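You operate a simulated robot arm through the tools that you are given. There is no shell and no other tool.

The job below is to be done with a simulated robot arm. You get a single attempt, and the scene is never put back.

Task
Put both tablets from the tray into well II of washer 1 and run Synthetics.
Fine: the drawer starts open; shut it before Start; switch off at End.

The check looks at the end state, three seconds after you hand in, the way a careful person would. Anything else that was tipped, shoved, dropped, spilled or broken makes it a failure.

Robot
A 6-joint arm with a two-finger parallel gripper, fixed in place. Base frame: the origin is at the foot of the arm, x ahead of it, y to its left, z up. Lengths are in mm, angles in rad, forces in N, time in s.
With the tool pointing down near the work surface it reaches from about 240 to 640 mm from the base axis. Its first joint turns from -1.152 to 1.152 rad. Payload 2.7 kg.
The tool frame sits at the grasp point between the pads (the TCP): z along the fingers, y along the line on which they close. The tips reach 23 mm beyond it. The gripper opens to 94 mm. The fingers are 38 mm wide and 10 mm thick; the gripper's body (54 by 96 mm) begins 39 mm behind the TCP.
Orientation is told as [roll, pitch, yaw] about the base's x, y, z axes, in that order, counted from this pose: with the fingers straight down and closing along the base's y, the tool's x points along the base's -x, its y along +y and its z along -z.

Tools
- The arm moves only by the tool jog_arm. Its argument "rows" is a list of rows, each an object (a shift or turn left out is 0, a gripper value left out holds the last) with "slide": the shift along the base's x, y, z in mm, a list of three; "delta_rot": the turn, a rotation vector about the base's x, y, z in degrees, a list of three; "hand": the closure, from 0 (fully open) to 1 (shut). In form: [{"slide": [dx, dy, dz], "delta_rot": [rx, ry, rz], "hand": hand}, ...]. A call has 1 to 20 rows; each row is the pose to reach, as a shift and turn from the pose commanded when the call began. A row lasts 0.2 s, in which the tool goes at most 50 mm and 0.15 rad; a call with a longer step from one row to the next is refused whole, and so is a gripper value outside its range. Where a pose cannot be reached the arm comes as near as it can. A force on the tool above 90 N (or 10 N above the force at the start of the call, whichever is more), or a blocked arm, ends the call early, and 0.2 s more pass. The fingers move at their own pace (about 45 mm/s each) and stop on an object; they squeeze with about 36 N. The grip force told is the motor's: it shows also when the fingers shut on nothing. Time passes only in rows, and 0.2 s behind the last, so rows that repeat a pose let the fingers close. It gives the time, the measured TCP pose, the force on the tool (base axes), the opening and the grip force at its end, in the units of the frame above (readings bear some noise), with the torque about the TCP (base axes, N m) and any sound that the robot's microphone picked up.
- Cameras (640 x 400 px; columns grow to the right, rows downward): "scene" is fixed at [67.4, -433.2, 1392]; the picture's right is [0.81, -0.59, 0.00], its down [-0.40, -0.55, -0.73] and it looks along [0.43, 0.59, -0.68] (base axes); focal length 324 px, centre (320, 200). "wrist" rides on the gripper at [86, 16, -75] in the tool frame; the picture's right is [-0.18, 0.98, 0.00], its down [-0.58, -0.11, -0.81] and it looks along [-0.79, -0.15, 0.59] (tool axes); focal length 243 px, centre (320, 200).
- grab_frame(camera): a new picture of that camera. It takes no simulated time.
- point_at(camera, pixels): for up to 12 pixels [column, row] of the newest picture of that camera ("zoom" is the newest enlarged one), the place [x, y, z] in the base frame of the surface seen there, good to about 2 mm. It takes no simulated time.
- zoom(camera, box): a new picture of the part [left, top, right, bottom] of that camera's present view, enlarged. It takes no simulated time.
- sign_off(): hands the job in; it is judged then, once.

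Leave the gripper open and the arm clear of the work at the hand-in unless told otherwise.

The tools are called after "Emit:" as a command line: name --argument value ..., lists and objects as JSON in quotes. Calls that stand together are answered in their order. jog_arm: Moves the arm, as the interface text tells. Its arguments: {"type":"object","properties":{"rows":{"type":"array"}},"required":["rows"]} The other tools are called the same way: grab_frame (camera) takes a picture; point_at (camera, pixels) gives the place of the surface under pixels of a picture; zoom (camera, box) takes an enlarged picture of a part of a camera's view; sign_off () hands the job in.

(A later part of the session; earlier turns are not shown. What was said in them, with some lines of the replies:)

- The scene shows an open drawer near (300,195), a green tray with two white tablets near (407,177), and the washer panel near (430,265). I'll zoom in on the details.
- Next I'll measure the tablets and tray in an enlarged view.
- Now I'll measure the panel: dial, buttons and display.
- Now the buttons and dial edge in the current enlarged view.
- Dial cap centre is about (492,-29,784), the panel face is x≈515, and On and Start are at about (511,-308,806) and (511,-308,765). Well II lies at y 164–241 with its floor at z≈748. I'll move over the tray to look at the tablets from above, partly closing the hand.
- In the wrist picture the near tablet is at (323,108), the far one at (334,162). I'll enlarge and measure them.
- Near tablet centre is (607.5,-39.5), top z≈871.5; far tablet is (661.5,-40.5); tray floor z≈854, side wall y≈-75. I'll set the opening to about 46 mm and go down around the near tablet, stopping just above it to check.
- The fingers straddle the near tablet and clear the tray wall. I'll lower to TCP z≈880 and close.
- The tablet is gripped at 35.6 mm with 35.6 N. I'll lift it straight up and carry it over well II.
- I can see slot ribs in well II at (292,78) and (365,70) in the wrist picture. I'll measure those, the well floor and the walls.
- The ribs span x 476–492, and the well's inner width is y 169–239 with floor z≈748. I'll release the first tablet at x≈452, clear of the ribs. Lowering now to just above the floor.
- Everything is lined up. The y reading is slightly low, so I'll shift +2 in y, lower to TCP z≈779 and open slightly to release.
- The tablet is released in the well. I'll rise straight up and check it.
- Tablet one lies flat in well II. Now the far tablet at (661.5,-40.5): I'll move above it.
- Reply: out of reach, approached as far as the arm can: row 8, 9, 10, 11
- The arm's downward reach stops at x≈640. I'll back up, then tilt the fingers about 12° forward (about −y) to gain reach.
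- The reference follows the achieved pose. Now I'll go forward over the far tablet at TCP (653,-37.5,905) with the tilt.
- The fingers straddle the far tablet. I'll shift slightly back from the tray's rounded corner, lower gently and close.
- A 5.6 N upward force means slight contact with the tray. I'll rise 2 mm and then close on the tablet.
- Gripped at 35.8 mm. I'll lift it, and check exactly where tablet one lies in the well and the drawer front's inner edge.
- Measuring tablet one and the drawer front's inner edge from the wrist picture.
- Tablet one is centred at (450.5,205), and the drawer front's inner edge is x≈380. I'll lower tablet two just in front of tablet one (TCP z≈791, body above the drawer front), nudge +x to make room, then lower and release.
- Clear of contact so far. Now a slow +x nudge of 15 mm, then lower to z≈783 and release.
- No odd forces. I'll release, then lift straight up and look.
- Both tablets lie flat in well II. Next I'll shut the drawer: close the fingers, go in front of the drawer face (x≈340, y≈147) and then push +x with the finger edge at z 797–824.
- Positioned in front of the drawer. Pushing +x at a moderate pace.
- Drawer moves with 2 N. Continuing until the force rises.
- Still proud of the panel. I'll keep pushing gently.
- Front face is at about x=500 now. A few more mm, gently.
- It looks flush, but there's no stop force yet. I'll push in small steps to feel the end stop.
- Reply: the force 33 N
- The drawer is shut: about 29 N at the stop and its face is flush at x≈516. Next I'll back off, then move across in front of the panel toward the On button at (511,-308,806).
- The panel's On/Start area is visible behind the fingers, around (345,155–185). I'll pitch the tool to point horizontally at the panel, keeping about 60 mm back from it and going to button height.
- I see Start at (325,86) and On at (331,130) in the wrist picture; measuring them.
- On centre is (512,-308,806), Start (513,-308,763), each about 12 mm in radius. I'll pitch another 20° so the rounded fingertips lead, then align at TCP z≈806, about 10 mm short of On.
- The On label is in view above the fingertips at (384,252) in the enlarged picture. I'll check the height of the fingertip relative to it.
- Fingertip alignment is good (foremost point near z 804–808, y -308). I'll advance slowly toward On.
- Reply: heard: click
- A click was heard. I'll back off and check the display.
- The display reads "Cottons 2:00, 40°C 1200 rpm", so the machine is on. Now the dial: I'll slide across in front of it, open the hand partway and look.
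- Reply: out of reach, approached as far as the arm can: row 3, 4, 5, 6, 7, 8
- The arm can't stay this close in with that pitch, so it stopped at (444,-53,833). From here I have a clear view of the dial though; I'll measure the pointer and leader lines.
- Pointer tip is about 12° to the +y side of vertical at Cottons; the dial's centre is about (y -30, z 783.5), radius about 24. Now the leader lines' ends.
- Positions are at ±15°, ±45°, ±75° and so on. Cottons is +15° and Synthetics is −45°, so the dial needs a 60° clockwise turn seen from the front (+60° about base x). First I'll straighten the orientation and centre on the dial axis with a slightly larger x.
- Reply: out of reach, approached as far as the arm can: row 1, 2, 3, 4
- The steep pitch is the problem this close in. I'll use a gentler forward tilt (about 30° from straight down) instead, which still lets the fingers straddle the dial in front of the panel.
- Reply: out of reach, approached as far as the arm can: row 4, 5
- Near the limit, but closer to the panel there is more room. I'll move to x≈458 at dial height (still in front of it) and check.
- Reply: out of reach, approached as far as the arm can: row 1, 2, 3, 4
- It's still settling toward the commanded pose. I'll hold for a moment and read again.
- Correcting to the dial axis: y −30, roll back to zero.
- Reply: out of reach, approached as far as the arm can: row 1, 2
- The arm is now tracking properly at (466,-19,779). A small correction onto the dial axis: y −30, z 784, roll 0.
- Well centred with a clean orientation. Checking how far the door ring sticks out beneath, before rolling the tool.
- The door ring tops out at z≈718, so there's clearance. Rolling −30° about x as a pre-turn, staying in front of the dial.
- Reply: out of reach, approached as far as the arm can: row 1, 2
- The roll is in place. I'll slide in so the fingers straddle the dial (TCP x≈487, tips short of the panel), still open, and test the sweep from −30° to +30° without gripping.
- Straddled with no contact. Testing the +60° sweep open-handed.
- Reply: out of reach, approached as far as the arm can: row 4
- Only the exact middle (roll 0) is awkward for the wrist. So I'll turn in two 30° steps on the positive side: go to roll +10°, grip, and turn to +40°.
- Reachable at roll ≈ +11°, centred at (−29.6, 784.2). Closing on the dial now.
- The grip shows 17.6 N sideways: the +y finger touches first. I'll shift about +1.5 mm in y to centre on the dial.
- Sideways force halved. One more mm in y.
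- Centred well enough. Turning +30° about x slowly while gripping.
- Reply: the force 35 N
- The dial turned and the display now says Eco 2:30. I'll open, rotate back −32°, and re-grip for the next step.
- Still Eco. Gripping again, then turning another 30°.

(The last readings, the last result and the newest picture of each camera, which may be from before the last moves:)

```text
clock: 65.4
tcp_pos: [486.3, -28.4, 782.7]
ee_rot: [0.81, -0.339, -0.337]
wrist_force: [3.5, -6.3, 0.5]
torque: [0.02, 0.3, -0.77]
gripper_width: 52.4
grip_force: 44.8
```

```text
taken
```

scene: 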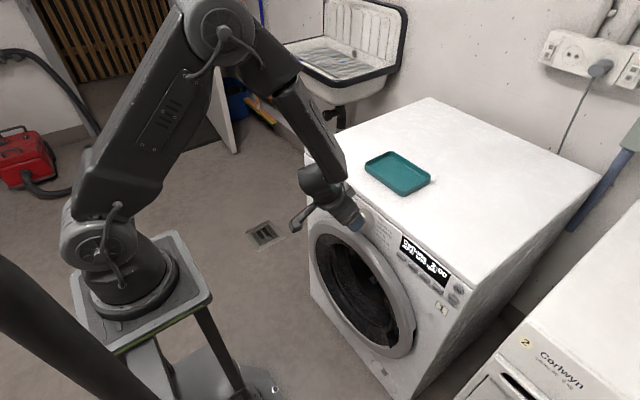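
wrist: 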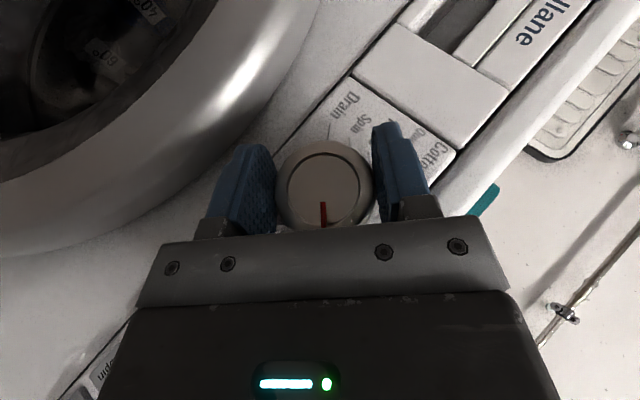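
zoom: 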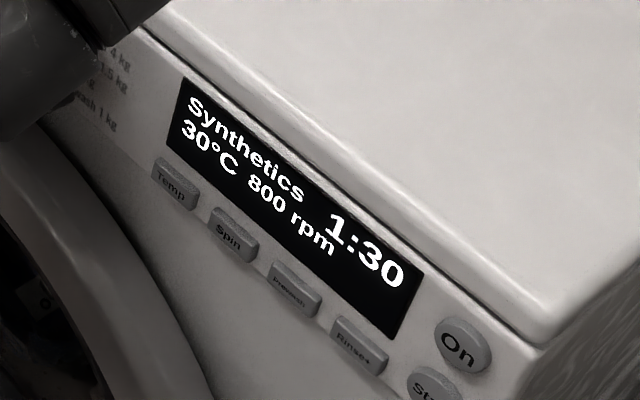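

The display reads "Synthetics 1:30, 30°C 800 rpm", which is what we need. I'll release, back away and unroll.

Emit:
jog_arm --rows '[{"hand": 0.25}, {"hand": 0.25}, {"hand": 0.25}, {"slide": [-8, 0, 0]}, {"slide": [-18, 0, 0], "delta_rot": [0, 0, 0]}, {"slide": [-22, 0, 0], "delta_rot": [-7, 0, 0]}, {"slide": [-22, 0, 0], "delta_rot": [-15, 0, 0]}, {"slide": [-22, 0, 0], "delta_rot": [-23, 0, 0]}, {"slide": [-22, 0, 0], "delta_rot": [-31, 0, 0]}, {"slide": [-22, 0, 0], "delta_rot": [-33, 0, 0]}]'

Emit:
zoom --camera "scene" --box '[340, 180, 480, 300]'

```text
clock: 67.6
tcp_pos: [464.1, -28.0, 782.7]
ee_rot: [0.194, -0.466, -0.09]
wrist_force: [0.1, -0.4, 0.9]
torque: [0.02, -0.01, 0.02]
gripper_width: 70.3
grip_force: 0.1
```

```text
3.33 times, centred on (410, 240) of scene
```

zoom: 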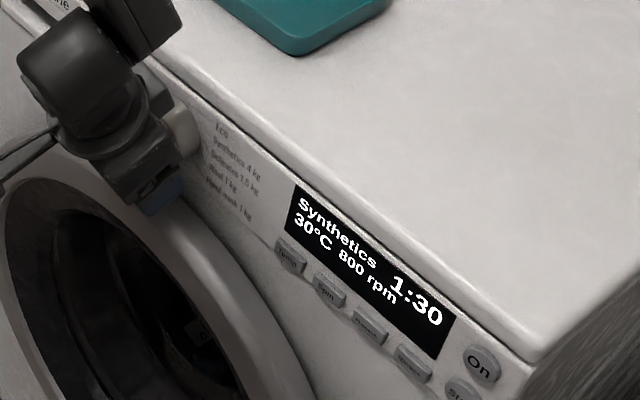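

Still Synthetics. Now I'll swing back to tool-down while rising clear and moving toward −y, closing the hand.

Emit:
jog_arm --rows '[{"slide": [-5, 0, 10], "delta_rot": [-2, 6, 0.5], "hand": 1}, {"slide": [-10, -5, 25], "delta_rot": [-4, 12, 1]}, {"slide": [-20, -15, 45], "delta_rot": [-6, 18, 1.5]}, {"slide": [-30, -30, 65], "delta_rot": [-8, 23, 2]}, {"slide": [-40, -55, 85], "delta_rot": [-10, 27, 2.3]}, {"slide": [-45, -95, 97], "delta_rot": [-10, 27, 2.3]}, {"slide": [-45, -140, 97], "delta_rot": [-10, 27, 2.3]}, {"slide": [-45, -185, 97], "delta_rot": [-10, 27, 2.3]}, {"slide": [-45, -230, 97], "delta_rot": [-10, 27, 2.3]}, {"slide": [-45, -279, 97], "delta_rot": [-10, 27, 2.3]}, {"slide": [-45, -279, 97], "delta_rot": [-10, 27, 2.3]}]'

```text
clock: 70.0
tcp_pos: [420.7, -308.5, 877.2]
ee_rot: [-0.002, -0.001, -0.001]
wrist_force: [-0.8, -0.1, -0.4]
torque: [-0.01, 0.05, -0.03]
gripper_width: 0.0
grip_force: 35.9
```

Orientation is clean at (421,−308,877). Now to Start at (513,−308,763): pitch to 60° and line up short of the button.

Emit:
jog_arm --rows '[{"slide": [0, 0, -12], "delta_rot": [0, -8, 0]}, {"slide": [0, 0, -24], "delta_rot": [0, -16, 0]}, {"slide": [0, 0, -38], "delta_rot": [0, -24, 0]}, {"slide": [0, 0, -52], "delta_rot": [0, -32, 0]}, {"slide": [5, 0, -68], "delta_rot": [0, -40, 0]}, {"slide": [15, 0, -84], "delta_rot": [0, -48, 0]}, {"slide": [28, 0, -100], "delta_rot": [0, -55, 0]}, {"slide": [44, 0, -114], "delta_rot": [0, -60, 0]}, {"slide": [44, 0, -114], "delta_rot": [0, -60, 0]}]'

Emit:
grab_frame --camera "wrist"

Emit:
zoom --camera "scene" --box '[380, 220, 500, 330]'

```text
clock: 72.0
tcp_pos: [464.7, -306.8, 766.9]
ee_rot: [-0.002, -1.05, 0.002]
wrist_force: [-0.3, 0.2, -0.4]
torque: [-0.03, 0.0, 0.02]
gripper_width: 0.0
grip_force: 36.0
```

```text
taken
```

wrist: 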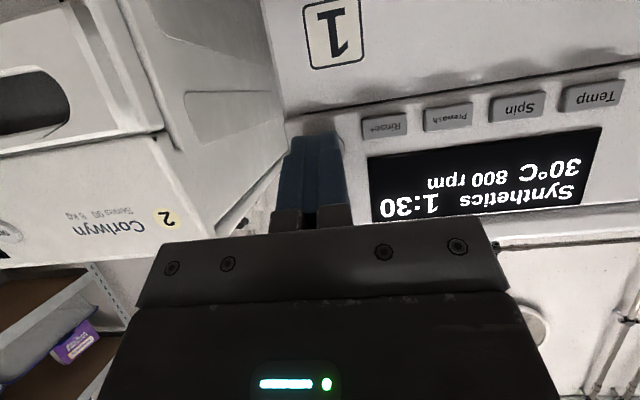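

```text
3.64 times, centred on (440, 275) of scene
```

zoom: 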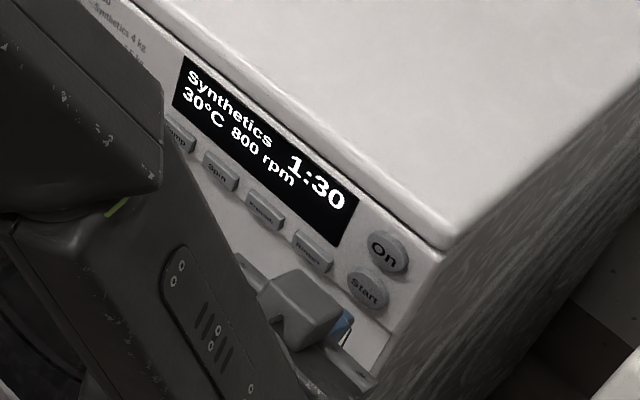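

Aligned below On, facing Start. Advancing slowly.

Emit:
jog_arm --rows '[{"slide": [8, -1, -1.5]}, {"slide": [14, -1, -1.5]}, {"slide": [17, -1, -1.5]}, {"slide": [19, -1, -1.5]}]'

```text
clock: 73.0
tcp_pos: [482.7, -308.2, 766.1]
ee_rot: [-0.002, -1.048, 0.0]
wrist_force: [-0.5, -0.5, 0.5]
torque: [-0.04, 0.0, -0.02]
gripper_width: 0.0
grip_force: 36.4
```

No click yet. I'll go on in 1 mm steps.

Emit:
jog_arm --rows '[{"slide": [1, 0, 0]}, {"slide": [2, 0, 0]}]'

```text
clock: 73.6
tcp_pos: [484.3, -306.6, 766.4]
ee_rot: [-0.001, -1.047, 0.0]
wrist_force: [-0.5, -0.1, 0.2]
torque: [-0.01, -0.01, -0.06]
gripper_width: 0.0
grip_force: 36.1
heard: click
```

A click. I'll back off and look at the display.

Emit:
jog_arm --rows '[{"slide": [-10, 0, 0]}, {"slide": [-45, 0, 0]}, {"slide": [-75, 0, 15]}, {"slide": [-75, 0, 15]}]'

Emit:
grab_frame --camera "wrist"

Emit:
zoom --camera "scene" --box '[380, 220, 500, 330]'

```text
clock: 74.6
tcp_pos: [409.7, -307.9, 780.5]
ee_rot: [-0.004, -1.049, -0.001]
wrist_force: [0.0, -0.1, 0.0]
torque: [0.04, -0.02, -0.01]
gripper_width: 0.3
grip_force: 36.2
```

```text
taken
```

wrist: 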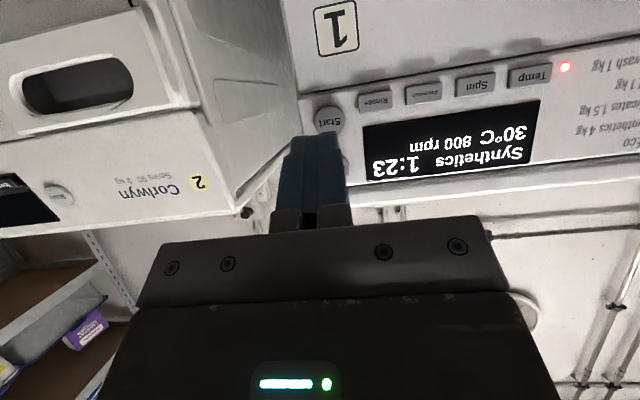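

```text
3.64 times, centred on (440, 275) of scene
```

zoom: 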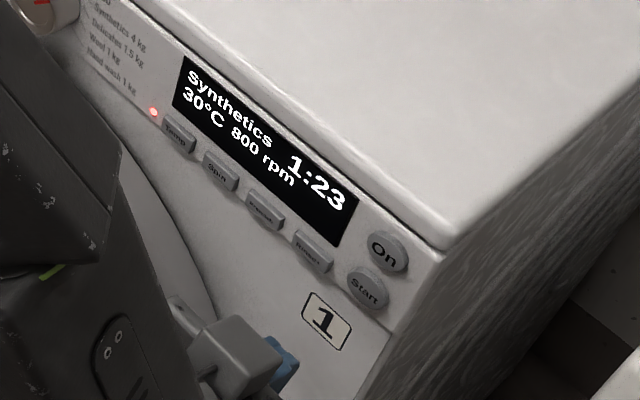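

The programme is running: the light is on and the display counts down (1:23). Meanwhile I'll line up in front of On without touching and wait.

Emit:
jog_arm --rows '[{"slide": [10, 0, 12]}, {"slide": [25, 0, 24]}, {"slide": [40, 0, 24]}, {"slide": [50, 0, 24]}, {"slide": [50, 0, 24]}, {"slide": [50, 0, 24]}, {"slide": [50, 0, 24]}, {"slide": [50, 0, 24]}, {"slide": [50, 0, 24]}, {"slide": [50, 0, 24]}, {"slide": [50, 0, 24]}, {"slide": [50, 0, 24]}, {"slide": [50, 0, 24]}, {"slide": [50, 0, 24]}, {"slide": [50, 0, 24]}, {"slide": [50, 0, 24]}, {"slide": [50, 0, 24]}, {"slide": [50, 0, 24]}, {"slide": [50, 0, 24]}, {"slide": [50, 0, 24]}]'

Emit:
zoom --camera "scene" --box '[380, 220, 500, 330]'

```text
clock: 78.8
tcp_pos: [460.5, -308.4, 804.1]
ee_rot: [-0.002, -1.047, 0.0]
wrist_force: [0.2, -1.2, 0.1]
torque: [0.0, 0.0, 0.0]
gripper_width: 0.2
grip_force: 36.4
```

```text
3.64 times, centred on (440, 275) of scene
```

zoom: 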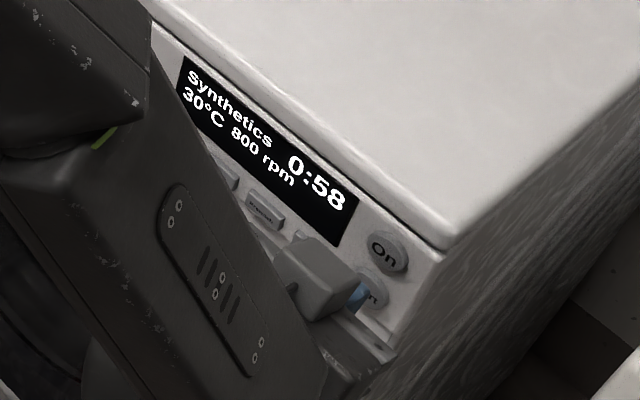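

The display shows 0:58, so about 6 min pass per second. I'll wait about 10 s more.

Emit:
jog_arm --rows '[{}, {}, {}, {}, {}, {}, {}, {}, {}, {}, {}, {}, {}, {}, {}, {}, {}, {}, {}, {}]'

Emit:
jog_arm --rows '[{}, {}, {}, {}, {}, {}, {}, {}, {}, {}, {}, {}, {}, {}, {}, {}, {}, {}, {}, {}]'

Emit:
zoom --camera "scene" --box '[380, 220, 500, 330]'

```text
clock: 83.0
tcp_pos: [460.5, -308.2, 804.2]
ee_rot: [-0.003, -1.048, 0.001]
wrist_force: [-0.5, 0.3, 1.1]
torque: [0.01, 0.02, 0.0]
gripper_width: 0.0
grip_force: 36.1
```

```text
clock: 87.2
tcp_pos: [460.9, -308.1, 804.3]
ee_rot: [-0.001, -1.048, -0.001]
wrist_force: [0.7, 1.1, 1.1]
torque: [0.02, 0.02, 0.04]
gripper_width: 0.0
grip_force: 35.9
```

```text
3.64 times, centred on (440, 275) of scene
```

zoom: 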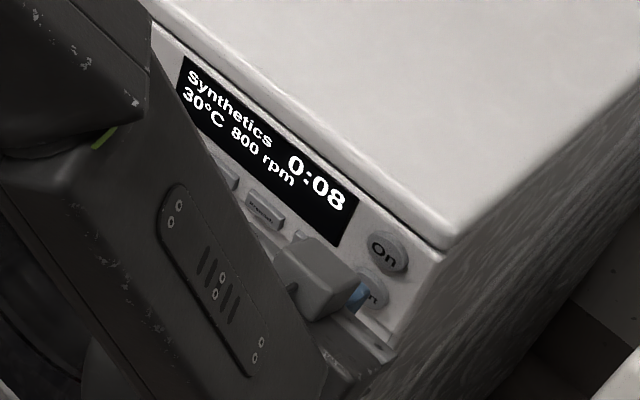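

The display is at 0:08. I'll wait another 2 s and check.

Emit:
jog_arm --rows '[{}, {}, {}, {}, {}, {}, {}, {}, {}, {}]'

Emit:
zoom --camera "scene" --box '[380, 220, 500, 330]'

```text
clock: 89.4
tcp_pos: [460.2, -309.1, 804.2]
ee_rot: [-0.001, -1.049, 0.0]
wrist_force: [0.3, 0.1, 0.1]
torque: [0.02, 0.0, 0.01]
gripper_width: 0.0
grip_force: 35.8
```

```text
3.64 times, centred on (440, 275) of scene
```

zoom: 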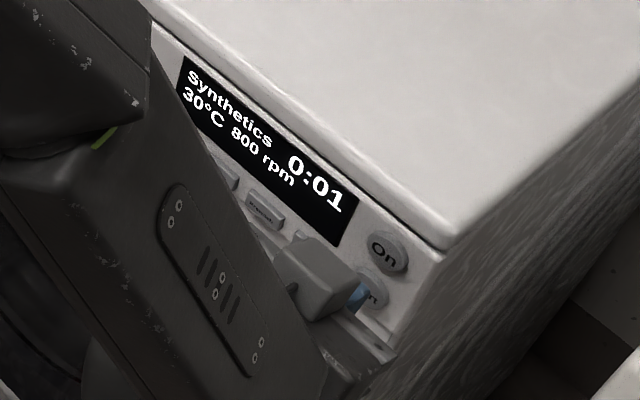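

0:01 left. Waiting a little more.

Emit:
jog_arm --rows '[{}, {}, {}, {}, {}]'

Emit:
zoom --camera "scene" --box '[380, 220, 500, 330]'

```text
clock: 90.6
tcp_pos: [460.7, -308.7, 804.1]
ee_rot: [-0.001, -1.05, 0.001]
wrist_force: [0.5, -0.4, 0.0]
torque: [0.02, 0.0, -0.02]
gripper_width: 0.0
grip_force: 35.5
```

```text
3.64 times, centred on (440, 275) of scene
```

zoom: 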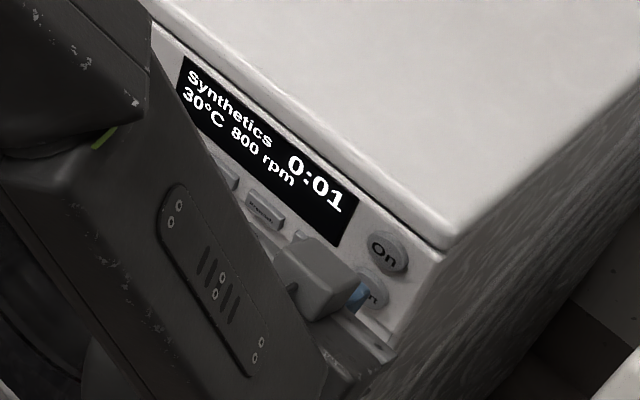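

Still 0:01; it isn't at End yet. I'll wait more.

Emit:
jog_arm --rows '[{}, {}, {}, {}, {}, {}, {}, {}, {}, {}]'

Emit:
zoom --camera "scene" --box '[380, 220, 500, 330]'

```text
clock: 92.8
tcp_pos: [459.3, -308.9, 804.0]
ee_rot: [-0.003, -1.049, -0.001]
wrist_force: [-1.0, 0.2, -0.2]
torque: [0.01, 0.02, 0.01]
gripper_width: 0.0
grip_force: 36.4
```

```text
3.64 times, centred on (440, 275) of scene
```

zoom: 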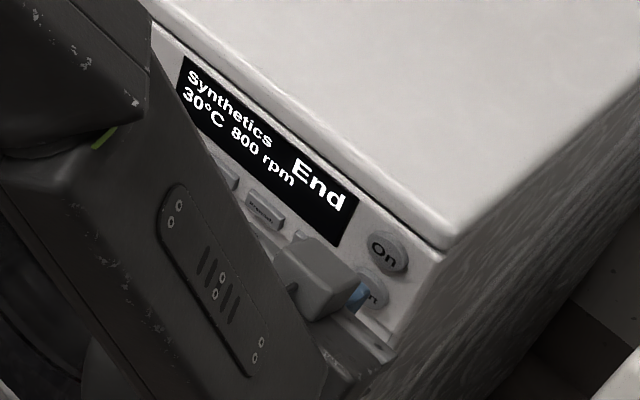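

The display says End. Now pressing On to switch off.

Emit:
jog_arm --rows '[{"slide": [8, 0, 1]}, {"slide": [15, 0, 1]}, {"slide": [19, 0, 1]}, {"slide": [21, 0, 1]}, {"slide": [22, 0, 1]}]'

```text
clock: 94.0
tcp_pos: [482.2, -307.7, 805.1]
ee_rot: [-0.001, -1.047, 0.0]
wrist_force: [-0.8, 0.7, -0.2]
torque: [-0.04, 0.01, -0.01]
gripper_width: 0.1
grip_force: 35.9
```

No click yet. Two more 1 mm steps.

Emit:
jog_arm --rows '[{"slide": [1, 0, 0]}, {"slide": [2, 0, 0]}]'

```text
clock: 94.6
tcp_pos: [484.8, -306.9, 803.9]
ee_rot: [-0.003, -1.047, -0.001]
wrist_force: [-1.3, -0.5, -0.3]
torque: [0.0, -0.05, -0.01]
gripper_width: 0.2
grip_force: 36.2
```

Light contact is felt (−1.3 N). One more mm.

Emit:
jog_arm --rows '[{"slide": [1, 0, 0]}]'

Emit:
zoom --camera "scene" --box '[380, 220, 500, 330]'

```text
clock: 95.0
tcp_pos: [485.9, -307.4, 805.2]
ee_rot: [-0.001, -1.046, 0.001]
wrist_force: [-2.8, -0.9, 0.1]
torque: [-0.03, -0.04, -0.03]
gripper_width: 0.0
grip_force: 35.6
heard: click
```

```text
3.64 times, centred on (440, 275) of scene
```

zoom: 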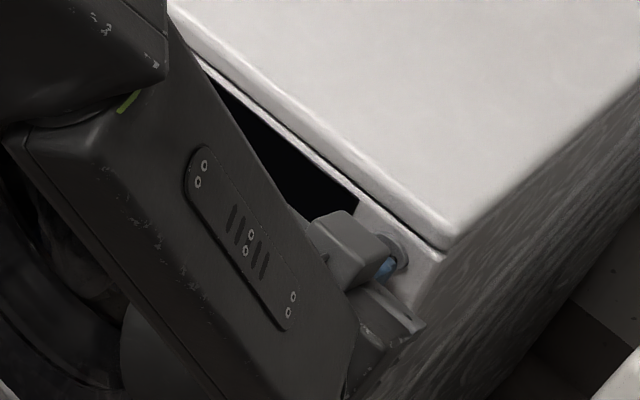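

A click, and the display is dark. I'll back away, open the hand, return the tool to pointing down and rise clear.

Emit:
jog_arm --rows '[{"slide": [-10, 0, 0]}, {"slide": [-45, 0, 0]}, {"slide": [-70, 0, 10], "delta_rot": [0, 8, 0]}, {"slide": [-75, 0, 25], "delta_rot": [0, 16, 0]}, {"slide": [-75, 0, 45], "delta_rot": [0, 24, 0], "hand": 0}, {"slide": [-75, 0, 65], "delta_rot": [0, 32, 0]}, {"slide": [-75, 0, 90], "delta_rot": [0, 40, 0]}, {"slide": [-75, 0, 120], "delta_rot": [0, 48, 0]}, {"slide": [-75, 0, 150], "delta_rot": [0, 56, 0]}, {"slide": [-75, 0, 185], "delta_rot": [0, 60, 0]}, {"slide": [-85, 40, 195], "delta_rot": [0, 60, 0]}, {"slide": [-95, 80, 205], "delta_rot": [0, 60, 0]}, {"slide": [-95, 80, 205], "delta_rot": [0, 60, 0]}]'

Emit:
grab_frame --camera "scene"

Emit:
grab_frame --camera "wrist"

Emit:
zoom --camera "scene" --box '[290, 130, 490, 320]'

```text
clock: 97.8
tcp_pos: [390.4, -227.6, 1010.2]
ee_rot: [-0.003, -0.002, 0.001]
wrist_force: [1.0, -0.5, -0.3]
torque: [-0.01, 0.0, -0.02]
gripper_width: 93.9
grip_force: 0.0
```

```text
taken
```

scene: 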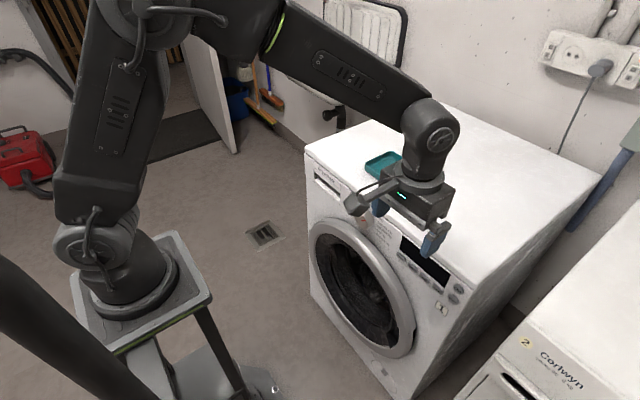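

```text
taken
```

wrist: 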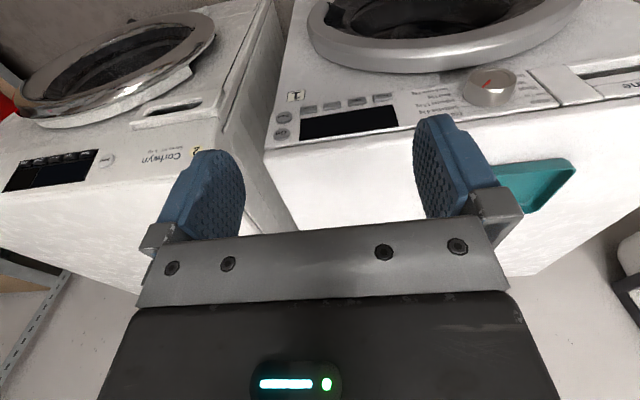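

```text
2.11 times, centred on (390, 225) of scene
```

zoom: 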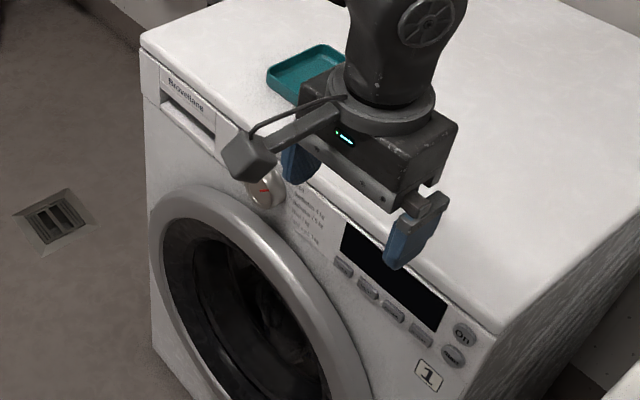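

The display and light are off, the drawer is flush, the tray is in place and empty, the gripper is open and the arm is well above the washer. Handing in.

Emit:
sign_off

```text
The job is handed in.
```

Both tablets went into well II of washer 1, Synthetics ran to End, and the washer is now switched off. I've handed the job in.

- **Tablets:** both were lying flat in well II when I shut the drawer. I haven't looked inside since.
- **Drawer:** it was pushed in until it hit the stop, flush with the panel, before I pressed Start.
- **Programme:** the display showed Synthetics, 30°C, 800 rpm, 1:30 at Start. I left temperature and spin as they came up.
- **Switch-off:** I pressed On only after the display read "End". The display then went dark.

The fingertips touched the tray with about 6 N while reaching the far tablet. In the last pictures the tray was in place and nothing looked tipped or shoved. The gripper is open and the arm is clear above the washer.
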